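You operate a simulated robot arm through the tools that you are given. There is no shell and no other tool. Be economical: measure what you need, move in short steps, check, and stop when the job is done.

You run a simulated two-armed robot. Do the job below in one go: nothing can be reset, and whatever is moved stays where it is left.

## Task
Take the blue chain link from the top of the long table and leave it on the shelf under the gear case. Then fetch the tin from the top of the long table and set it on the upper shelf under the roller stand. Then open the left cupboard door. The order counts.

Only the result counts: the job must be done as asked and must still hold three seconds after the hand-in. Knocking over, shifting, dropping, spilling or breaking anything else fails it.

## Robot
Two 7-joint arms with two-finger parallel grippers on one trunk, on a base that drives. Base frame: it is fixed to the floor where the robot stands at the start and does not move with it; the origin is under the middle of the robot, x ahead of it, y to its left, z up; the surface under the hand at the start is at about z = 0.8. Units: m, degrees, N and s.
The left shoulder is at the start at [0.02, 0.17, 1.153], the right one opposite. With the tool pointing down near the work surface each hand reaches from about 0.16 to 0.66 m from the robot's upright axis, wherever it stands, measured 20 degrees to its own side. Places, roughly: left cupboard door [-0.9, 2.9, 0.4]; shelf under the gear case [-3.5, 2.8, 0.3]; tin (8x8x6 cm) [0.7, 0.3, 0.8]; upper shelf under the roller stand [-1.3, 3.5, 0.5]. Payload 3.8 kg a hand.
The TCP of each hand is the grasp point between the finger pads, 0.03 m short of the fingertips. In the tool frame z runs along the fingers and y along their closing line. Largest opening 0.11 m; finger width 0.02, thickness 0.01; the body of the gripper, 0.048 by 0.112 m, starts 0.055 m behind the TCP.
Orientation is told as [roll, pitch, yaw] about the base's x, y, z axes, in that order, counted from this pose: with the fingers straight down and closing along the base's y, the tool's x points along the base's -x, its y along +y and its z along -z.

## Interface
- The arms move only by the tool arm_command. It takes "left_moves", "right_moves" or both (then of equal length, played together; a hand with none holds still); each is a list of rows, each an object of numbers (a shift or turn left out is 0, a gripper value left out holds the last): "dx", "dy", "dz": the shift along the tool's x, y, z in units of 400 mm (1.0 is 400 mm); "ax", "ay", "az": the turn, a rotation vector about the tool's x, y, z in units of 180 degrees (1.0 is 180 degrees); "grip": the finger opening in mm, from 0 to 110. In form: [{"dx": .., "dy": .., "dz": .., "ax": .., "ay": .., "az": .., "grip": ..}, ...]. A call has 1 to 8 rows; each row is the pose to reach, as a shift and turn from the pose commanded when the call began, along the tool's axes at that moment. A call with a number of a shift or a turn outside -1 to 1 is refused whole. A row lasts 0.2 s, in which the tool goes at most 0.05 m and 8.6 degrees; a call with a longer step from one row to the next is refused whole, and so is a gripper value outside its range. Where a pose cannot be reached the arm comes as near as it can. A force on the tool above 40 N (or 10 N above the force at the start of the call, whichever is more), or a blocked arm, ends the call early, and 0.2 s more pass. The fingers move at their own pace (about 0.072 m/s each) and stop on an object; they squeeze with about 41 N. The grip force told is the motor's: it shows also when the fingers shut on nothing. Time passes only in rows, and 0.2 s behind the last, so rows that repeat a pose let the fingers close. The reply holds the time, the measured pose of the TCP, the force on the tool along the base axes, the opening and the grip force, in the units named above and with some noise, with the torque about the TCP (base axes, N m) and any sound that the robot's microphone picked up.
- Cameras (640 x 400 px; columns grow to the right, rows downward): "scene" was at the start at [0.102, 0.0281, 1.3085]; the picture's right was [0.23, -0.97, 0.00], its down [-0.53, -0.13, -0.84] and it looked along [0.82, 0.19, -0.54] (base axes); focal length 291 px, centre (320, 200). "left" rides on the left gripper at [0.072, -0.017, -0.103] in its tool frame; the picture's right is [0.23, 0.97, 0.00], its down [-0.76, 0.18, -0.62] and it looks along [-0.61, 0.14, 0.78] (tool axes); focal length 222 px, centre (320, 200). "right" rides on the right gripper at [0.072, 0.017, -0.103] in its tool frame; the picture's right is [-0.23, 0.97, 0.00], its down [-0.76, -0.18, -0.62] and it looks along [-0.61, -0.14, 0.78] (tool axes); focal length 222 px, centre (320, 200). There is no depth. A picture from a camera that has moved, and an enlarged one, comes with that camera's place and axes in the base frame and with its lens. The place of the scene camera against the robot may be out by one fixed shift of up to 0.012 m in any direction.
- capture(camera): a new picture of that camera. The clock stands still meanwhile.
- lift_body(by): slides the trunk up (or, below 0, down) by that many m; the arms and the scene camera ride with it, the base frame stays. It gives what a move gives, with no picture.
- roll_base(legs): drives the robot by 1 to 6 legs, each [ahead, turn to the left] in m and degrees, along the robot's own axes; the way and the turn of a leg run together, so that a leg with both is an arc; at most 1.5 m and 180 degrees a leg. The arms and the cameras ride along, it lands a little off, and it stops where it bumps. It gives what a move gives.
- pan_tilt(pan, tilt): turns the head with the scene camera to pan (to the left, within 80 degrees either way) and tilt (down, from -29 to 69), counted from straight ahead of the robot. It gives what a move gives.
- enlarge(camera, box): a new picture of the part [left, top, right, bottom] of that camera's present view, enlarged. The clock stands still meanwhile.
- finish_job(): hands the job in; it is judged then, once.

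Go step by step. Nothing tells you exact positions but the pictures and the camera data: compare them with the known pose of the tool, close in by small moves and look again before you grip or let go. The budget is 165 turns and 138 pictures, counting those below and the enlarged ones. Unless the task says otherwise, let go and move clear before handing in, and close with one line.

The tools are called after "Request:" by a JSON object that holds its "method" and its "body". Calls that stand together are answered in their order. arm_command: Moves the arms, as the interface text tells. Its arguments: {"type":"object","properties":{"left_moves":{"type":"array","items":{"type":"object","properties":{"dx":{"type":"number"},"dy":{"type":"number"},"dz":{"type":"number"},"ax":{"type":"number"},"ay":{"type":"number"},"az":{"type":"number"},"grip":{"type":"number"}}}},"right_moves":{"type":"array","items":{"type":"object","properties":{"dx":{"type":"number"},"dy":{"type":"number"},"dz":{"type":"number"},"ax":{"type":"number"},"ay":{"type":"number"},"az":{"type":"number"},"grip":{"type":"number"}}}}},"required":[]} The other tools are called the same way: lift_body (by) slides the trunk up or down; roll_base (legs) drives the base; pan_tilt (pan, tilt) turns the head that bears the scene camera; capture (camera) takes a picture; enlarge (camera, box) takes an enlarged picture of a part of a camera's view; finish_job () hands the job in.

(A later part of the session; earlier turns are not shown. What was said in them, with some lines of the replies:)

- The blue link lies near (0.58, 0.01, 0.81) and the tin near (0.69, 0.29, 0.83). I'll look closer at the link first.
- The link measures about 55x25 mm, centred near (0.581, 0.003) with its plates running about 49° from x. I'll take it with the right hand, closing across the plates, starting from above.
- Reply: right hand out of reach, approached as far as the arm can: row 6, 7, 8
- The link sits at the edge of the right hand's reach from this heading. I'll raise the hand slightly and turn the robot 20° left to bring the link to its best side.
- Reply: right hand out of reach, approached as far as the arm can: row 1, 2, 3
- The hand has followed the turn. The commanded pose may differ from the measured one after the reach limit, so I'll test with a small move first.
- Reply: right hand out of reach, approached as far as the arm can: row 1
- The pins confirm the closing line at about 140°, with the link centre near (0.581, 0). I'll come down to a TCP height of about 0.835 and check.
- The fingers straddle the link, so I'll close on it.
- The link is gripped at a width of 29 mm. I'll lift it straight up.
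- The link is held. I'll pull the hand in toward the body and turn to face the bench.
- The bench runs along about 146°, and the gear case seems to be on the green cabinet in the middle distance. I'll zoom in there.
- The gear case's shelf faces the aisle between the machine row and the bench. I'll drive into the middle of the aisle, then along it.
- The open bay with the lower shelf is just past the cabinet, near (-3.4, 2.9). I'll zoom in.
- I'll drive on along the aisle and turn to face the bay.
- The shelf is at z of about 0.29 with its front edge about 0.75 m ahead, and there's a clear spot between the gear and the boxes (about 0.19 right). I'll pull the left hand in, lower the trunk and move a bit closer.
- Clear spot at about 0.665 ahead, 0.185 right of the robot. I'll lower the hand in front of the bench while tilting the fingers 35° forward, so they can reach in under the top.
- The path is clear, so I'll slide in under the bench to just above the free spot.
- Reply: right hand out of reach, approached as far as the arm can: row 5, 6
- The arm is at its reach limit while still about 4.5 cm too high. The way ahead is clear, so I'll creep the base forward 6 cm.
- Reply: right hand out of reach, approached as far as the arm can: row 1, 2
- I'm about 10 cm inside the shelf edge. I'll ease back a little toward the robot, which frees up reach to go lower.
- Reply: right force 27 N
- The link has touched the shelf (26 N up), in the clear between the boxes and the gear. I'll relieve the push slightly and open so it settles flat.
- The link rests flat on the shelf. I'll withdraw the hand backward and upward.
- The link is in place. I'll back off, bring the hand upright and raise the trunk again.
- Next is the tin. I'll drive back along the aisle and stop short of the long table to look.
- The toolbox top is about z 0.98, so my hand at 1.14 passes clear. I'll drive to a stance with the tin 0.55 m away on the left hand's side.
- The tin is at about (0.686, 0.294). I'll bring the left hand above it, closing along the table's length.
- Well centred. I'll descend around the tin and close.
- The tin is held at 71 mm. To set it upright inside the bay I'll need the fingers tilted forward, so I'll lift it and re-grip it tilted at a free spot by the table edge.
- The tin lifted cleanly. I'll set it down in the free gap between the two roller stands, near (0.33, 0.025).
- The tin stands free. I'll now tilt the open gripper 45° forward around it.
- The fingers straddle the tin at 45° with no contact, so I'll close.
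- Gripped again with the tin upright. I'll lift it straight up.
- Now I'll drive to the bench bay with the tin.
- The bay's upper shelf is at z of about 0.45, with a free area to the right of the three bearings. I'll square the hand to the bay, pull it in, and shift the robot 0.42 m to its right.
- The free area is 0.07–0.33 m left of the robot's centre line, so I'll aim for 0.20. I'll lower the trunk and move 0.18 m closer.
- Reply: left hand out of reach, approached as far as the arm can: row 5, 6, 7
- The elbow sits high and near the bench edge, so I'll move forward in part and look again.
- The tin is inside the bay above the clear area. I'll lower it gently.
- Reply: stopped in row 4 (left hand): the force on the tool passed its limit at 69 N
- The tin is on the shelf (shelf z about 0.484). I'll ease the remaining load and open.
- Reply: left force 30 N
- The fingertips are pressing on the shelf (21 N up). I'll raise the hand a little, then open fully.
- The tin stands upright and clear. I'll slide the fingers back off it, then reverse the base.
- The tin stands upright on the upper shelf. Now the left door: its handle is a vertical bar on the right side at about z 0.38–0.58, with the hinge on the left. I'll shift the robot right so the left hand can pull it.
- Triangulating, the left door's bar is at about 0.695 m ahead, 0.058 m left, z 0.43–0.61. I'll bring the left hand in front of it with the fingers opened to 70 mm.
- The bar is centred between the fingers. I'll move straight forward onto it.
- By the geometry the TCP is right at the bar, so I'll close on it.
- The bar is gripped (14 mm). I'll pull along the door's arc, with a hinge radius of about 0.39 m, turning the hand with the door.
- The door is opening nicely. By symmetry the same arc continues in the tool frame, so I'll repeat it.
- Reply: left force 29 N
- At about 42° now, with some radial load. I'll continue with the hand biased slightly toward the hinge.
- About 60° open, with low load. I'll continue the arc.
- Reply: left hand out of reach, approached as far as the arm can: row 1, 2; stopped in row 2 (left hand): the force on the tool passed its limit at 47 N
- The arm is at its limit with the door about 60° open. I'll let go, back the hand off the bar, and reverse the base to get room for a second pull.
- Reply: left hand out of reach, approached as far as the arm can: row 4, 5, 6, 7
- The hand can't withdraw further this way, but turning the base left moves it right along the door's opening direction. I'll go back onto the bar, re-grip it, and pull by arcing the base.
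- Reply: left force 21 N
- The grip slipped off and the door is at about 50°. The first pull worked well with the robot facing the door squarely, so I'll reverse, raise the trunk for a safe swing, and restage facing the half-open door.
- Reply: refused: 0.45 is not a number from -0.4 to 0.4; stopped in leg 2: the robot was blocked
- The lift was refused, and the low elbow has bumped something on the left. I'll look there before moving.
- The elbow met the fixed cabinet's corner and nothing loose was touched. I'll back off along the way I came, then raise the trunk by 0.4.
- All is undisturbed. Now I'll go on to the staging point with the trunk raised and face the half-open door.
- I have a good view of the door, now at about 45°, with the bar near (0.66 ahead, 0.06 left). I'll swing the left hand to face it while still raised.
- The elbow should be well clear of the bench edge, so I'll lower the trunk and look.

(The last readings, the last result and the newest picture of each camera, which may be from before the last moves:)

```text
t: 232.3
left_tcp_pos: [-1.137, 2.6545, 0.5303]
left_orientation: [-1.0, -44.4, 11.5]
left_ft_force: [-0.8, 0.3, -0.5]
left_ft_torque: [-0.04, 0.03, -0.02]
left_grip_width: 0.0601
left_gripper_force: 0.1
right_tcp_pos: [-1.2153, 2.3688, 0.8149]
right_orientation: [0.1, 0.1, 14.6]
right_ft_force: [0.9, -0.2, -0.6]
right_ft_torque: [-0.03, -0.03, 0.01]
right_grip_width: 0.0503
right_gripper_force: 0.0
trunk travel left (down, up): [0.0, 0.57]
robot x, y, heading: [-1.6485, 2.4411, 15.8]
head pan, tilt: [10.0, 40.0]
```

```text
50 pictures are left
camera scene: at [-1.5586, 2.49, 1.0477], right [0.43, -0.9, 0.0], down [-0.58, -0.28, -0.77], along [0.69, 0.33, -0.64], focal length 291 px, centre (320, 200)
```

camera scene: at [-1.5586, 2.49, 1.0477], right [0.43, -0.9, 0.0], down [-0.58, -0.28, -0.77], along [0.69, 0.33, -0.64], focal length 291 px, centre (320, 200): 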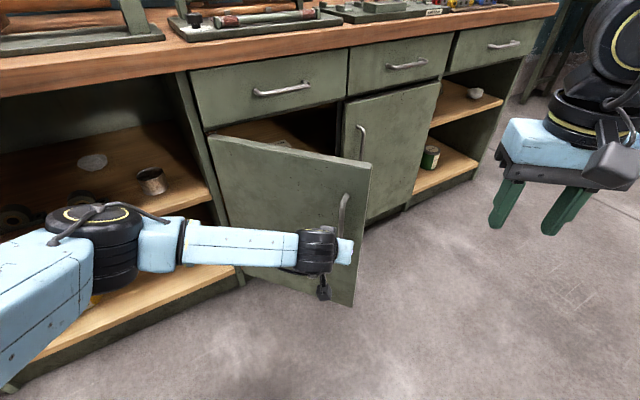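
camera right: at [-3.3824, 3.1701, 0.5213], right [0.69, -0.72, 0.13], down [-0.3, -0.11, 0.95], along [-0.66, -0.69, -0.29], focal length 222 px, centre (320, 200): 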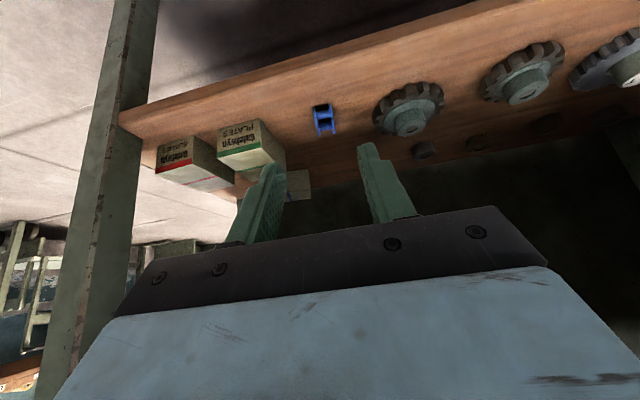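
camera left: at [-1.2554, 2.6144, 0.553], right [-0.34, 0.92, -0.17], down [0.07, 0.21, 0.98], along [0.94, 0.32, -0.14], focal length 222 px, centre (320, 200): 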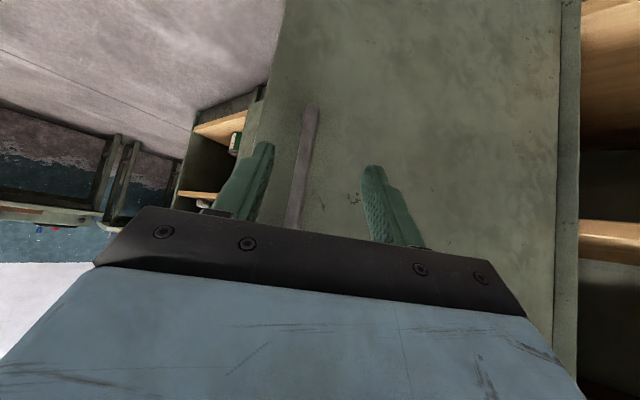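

Request:
{"method": "arm_command", "body": {"left_moves": [{"dx": -0.05, "dy": -0.015, "dz": 0.049}, {"dx": -0.1, "dy": -0.02, "dz": 0.098}, {"dx": -0.139, "dy": -0.02, "dz": 0.1365}, {"dx": -0.139, "dy": -0.02, "dz": 0.1365}]}}

Request:
{"method": "capture", "body": {"camera": "left"}}

```text
t: 233.3
left_tcp_pos: [-1.0596, 2.6613, 0.5299]
left_orientation: [-1.1, -44.4, 11.3]
left_ft_force: [-0.3, 0.0, 0.1]
left_ft_torque: [0.0, 0.01, -0.02]
left_grip_width: 0.06
left_gripper_force: 0.0
right_tcp_pos: [-1.2151, 2.3695, 0.8149]
right_orientation: [0.1, 0.0, 14.6]
right_ft_force: [-0.4, 0.2, 0.3]
right_ft_torque: [0.01, -0.03, -0.02]
right_grip_width: 0.0502
right_gripper_force: 0.2
trunk travel left (down, up): [0.0, 0.57]
robot x, y, heading: [-1.6496, 2.442, 15.8]
head pan, tilt: [10.0, 40.0]
```

```text
49 pictures are left
camera left: at [-1.1769, 2.6212, 0.5528], right [-0.34, 0.93, -0.17], down [0.07, 0.21, 0.98], along [0.94, 0.32, -0.14], focal length 222 px, centre (320, 200)
```

left: 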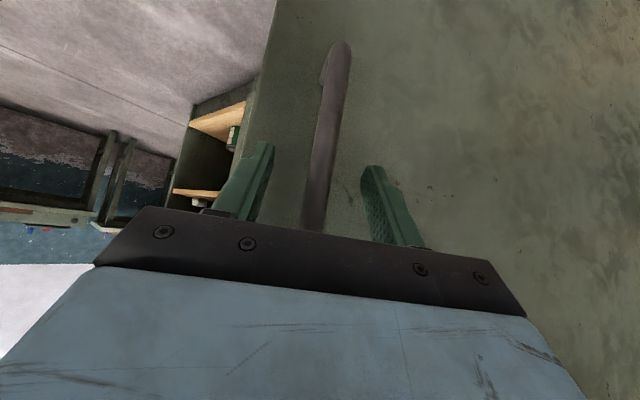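

This matches the view from the first grip. I'll close on the bar.

Request:
{"method": "arm_command", "body": {"left_moves": [{"grip": 30}, {"grip": 5}, {"grip": 0}, {"grip": 0}]}}

Request:
{"method": "arm_command", "body": {"left_moves": [{"dx": 0.0813, "dy": 0.024, "dz": -0.0815, "ax": 0.0272, "az": 0.0278}, {"dx": 0.1602, "dy": 0.062, "dz": -0.16, "ax": 0.0544, "az": 0.0556}, {"dx": 0.2356, "dy": 0.113, "dz": -0.2356, "ax": 0.0816, "az": 0.0834}, {"dx": 0.2356, "dy": 0.113, "dz": -0.2356, "ax": 0.0816, "az": 0.0834}]}}

Request:
{"method": "capture", "body": {"camera": "scene"}}

```text
t: 234.3
left_tcp_pos: [-1.0598, 2.6574, 0.5308]
left_orientation: [-0.9, -44.3, 11.1]
left_ft_force: [-1.6, -8.5, 0.0]
left_ft_torque: [1.19, 0.47, 0.03]
left_grip_width: 0.0141
left_gripper_force: 45.1
right_tcp_pos: [-1.2151, 2.368, 0.8138]
right_orientation: [0.1, 0.0, 14.6]
right_ft_force: [0.6, -0.8, 0.2]
right_ft_torque: [0.01, 0.01, 0.0]
right_grip_width: 0.0502
right_gripper_force: 0.0
trunk travel left (down, up): [0.0, 0.57]
robot x, y, heading: [-1.6481, 2.442, 15.3]
head pan, tilt: [10.0, 40.0]
```

```text
t: 235.3
left_tcp_pos: [-1.1996, 2.6848, 0.531]
left_orientation: [-0.7, -44.4, -9.6]
left_ft_force: [3.1, 7.3, -10.5]
left_ft_torque: [1.16, 0.75, 0.07]
left_grip_width: 0.0139
left_gripper_force: 44.9
right_tcp_pos: [-1.2148, 2.3684, 0.8143]
right_orientation: [0.2, 0.0, 14.7]
right_ft_force: [-0.3, -0.3, 0.3]
right_ft_torque: [0.01, 0.01, -0.03]
right_grip_width: 0.05
right_gripper_force: 0.1
trunk travel left (down, up): [0.0, 0.57]
robot x, y, heading: [-1.6499, 2.439, 15.3]
head pan, tilt: [10.0, 40.0]
```

```text
48 pictures are left
camera scene: at [-1.5579, 2.4908, 1.0475], right [0.43, -0.9, 0.0], down [-0.58, -0.28, -0.77], along [0.69, 0.33, -0.64], focal length 291 px, centre (320, 200)
```

scene: 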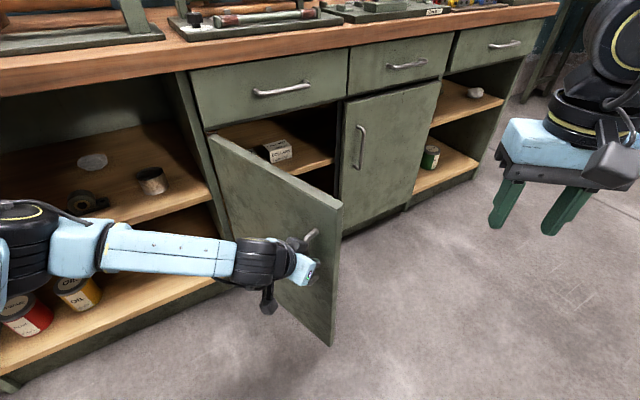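

About 68° now with light forces. I'll continue the same arc.

Request:
{"method": "arm_command", "body": {"left_moves": [{"dx": 0.0813, "dy": 0.026, "dz": -0.0815, "ax": 0.0272, "az": 0.0278}, {"dx": 0.1602, "dy": 0.065, "dz": -0.16, "ax": 0.0544, "az": 0.0556}, {"dx": 0.2356, "dy": 0.117, "dz": -0.2356, "ax": 0.0816, "az": 0.0834}, {"dx": 0.2356, "dy": 0.117, "dz": -0.2356, "ax": 0.0816, "az": 0.0834}]}}

Request:
{"method": "capture", "body": {"camera": "scene"}}

```text
t: 236.3
left_tcp_pos: [-1.3182, 2.7607, 0.5304]
left_orientation: [0.4, -44.2, -30.7]
left_ft_force: [2.3, 4.3, -6.2]
left_ft_torque: [-0.23, 0.27, 0.21]
left_grip_width: 0.0139
left_gripper_force: 45.2
right_tcp_pos: [-1.214, 2.3701, 0.8149]
right_orientation: [0.1, 0.0, 14.6]
right_ft_force: [-0.1, -0.2, -0.1]
right_ft_torque: [0.02, -0.04, 0.01]
right_grip_width: 0.0502
right_gripper_force: 0.0
trunk travel left (down, up): [0.0, 0.57]
robot x, y, heading: [-1.6484, 2.4395, 15.9]
head pan, tilt: [10.0, 40.0]
stopped in row 4 (left hand): the force on the tool passed its limit at 41 N (the readings are from after the stop); the commanded pose is now the measured one
```

```text
47 pictures are left
camera scene: at [-1.5581, 2.4909, 1.0477], right [0.43, -0.9, 0.0], down [-0.58, -0.28, -0.77], along [0.69, 0.33, -0.64], focal length 291 px, centre (320, 200)
```

scene: 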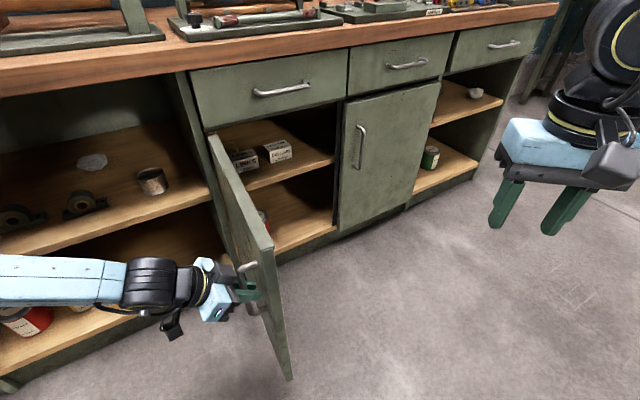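

The door is about 90° open. I'll release the bar and withdraw the hand.

Request:
{"method": "arm_command", "body": {"left_moves": [{"grip": 25}, {"grip": 50}, {"grip": 50}, {"dz": -0.07, "grip": 50}, {"dz": -0.15}, {"dz": -0.23}, {"dz": -0.23}]}}

Request:
{"method": "capture", "body": {"camera": "scene"}}

Request:
{"method": "capture", "body": {"camera": "left"}}

```text
t: 237.9
left_tcp_pos: [-1.3754, 2.7907, 0.5976]
left_orientation: [0.4, -44.4, -31.0]
left_ft_force: [0.5, 0.4, 1.1]
left_ft_torque: [-0.04, 0.0, 0.01]
left_grip_width: 0.05
left_gripper_force: 0.1
right_tcp_pos: [-1.2147, 2.3682, 0.815]
right_orientation: [0.1, 0.1, 14.6]
right_ft_force: [0.7, -0.2, 0.2]
right_ft_torque: [0.01, 0.03, 0.0]
right_grip_width: 0.0499
right_gripper_force: 0.0
trunk travel left (down, up): [0.0, 0.57]
robot x, y, heading: [-1.6489, 2.4416, 15.6]
head pan, tilt: [10.0, 40.0]
```

```text
46 pictures are left
camera scene: at [-1.5584, 2.4902, 1.0476], right [0.43, -0.9, 0.0], down [-0.58, -0.28, -0.77], along [0.69, 0.33, -0.64], focal length 291 px, centre (320, 200)
```

scene: 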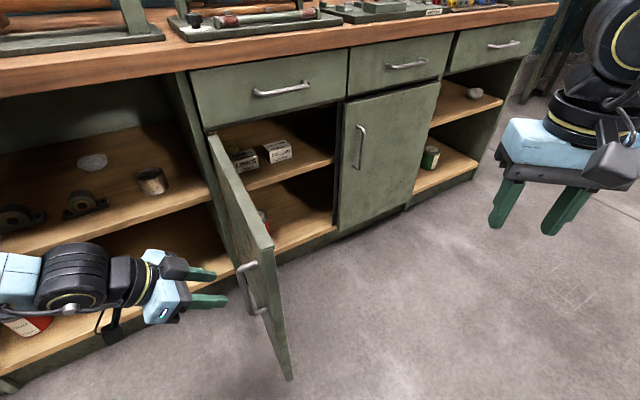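

```text
45 pictures are left
camera left: at [-1.4895, 2.8387, 0.6198], right [0.36, 0.92, -0.15], down [0.18, 0.09, 0.98], along [0.92, -0.38, -0.13], focal length 222 px, centre (320, 200)
```

left: 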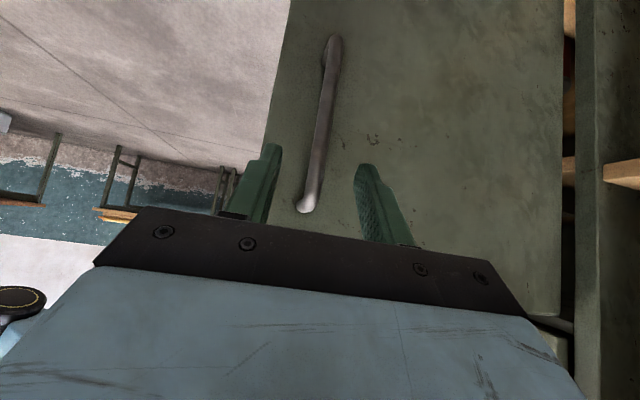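

The hand is clear, the door stays open and the tin is upright. I'll reverse a little to leave everything free and check once more.

Request:
{"method": "roll_base", "body": {"legs": [[-0.12, 0]]}}

Request:
{"method": "capture", "body": {"camera": "scene"}}

```text
t: 239.2
left_tcp_pos: [-1.4903, 2.7594, 0.5976]
left_orientation: [0.4, -44.5, -30.9]
left_ft_force: [-0.2, 0.3, -0.1]
left_ft_torque: [0.04, 0.0, -0.04]
left_grip_width: 0.0499
left_gripper_force: 0.1
right_tcp_pos: [-1.3296, 2.3368, 0.8149]
right_orientation: [0.1, 0.1, 14.6]
right_ft_force: [0.3, -0.2, 0.4]
right_ft_torque: [0.0, -0.02, 0.0]
right_grip_width: 0.05
right_gripper_force: 0.1
trunk travel left (down, up): [0.0, 0.57]
robot x, y, heading: [-1.7662, 2.4061, 15.4]
head pan, tilt: [10.0, 40.0]
```

```text
44 pictures are left
camera scene: at [-1.6734, 2.458, 1.0476], right [0.43, -0.9, 0.0], down [-0.58, -0.28, -0.77], along [0.69, 0.33, -0.64], focal length 291 px, centre (320, 200)
```

scene: 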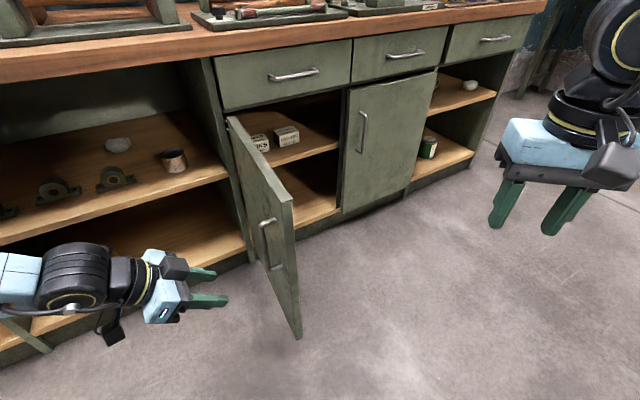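

Request:
{"method": "pan_tilt", "body": {"pan": 50, "tilt": 40}}

Request:
{"method": "capture", "body": {"camera": "scene"}}

```text
t: 240.2
left_tcp_pos: [-1.4894, 2.7585, 0.5995]
left_orientation: [0.5, -44.5, -30.7]
left_ft_force: [0.0, 0.4, 0.1]
left_ft_torque: [-0.04, -0.01, 0.01]
left_grip_width: 0.05
left_gripper_force: 0.1
right_tcp_pos: [-1.33, 2.3357, 0.8143]
right_orientation: [0.0, 0.0, 14.6]
right_ft_force: [0.0, -0.6, 0.5]
right_ft_torque: [-0.02, 0.01, 0.0]
right_grip_width: 0.0501
right_gripper_force: 0.1
trunk travel left (down, up): [0.0, 0.57]
robot x, y, heading: [-1.7665, 2.4076, 15.7]
head pan, tilt: [50.0, 40.0]
```

```text
43 pictures are left
camera scene: at [-1.7149, 2.4986, 1.0476], right [0.91, -0.41, 0.0], down [-0.26, -0.59, -0.77], along [0.32, 0.7, -0.64], focal length 291 px, centre (320, 200)
```

scene: 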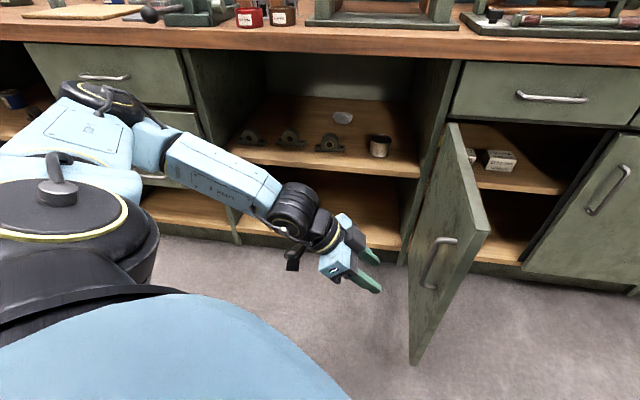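

The link and tin are on their shelves, the left door stands open at about 90°, and both hands are clear. Handing in.

Request:
{"method": "finish_job", "body": {}}

```text
The job is handed in.
```

The job is handed in: the blue link is on the shelf under the gear case, the tin stands upright on the upper shelf under the roller stand, and the left cupboard door is open to about 90°. On the way, the left elbow bumped the large cabinet opposite the bench once; the pictures afterwards showed nothing out of place.
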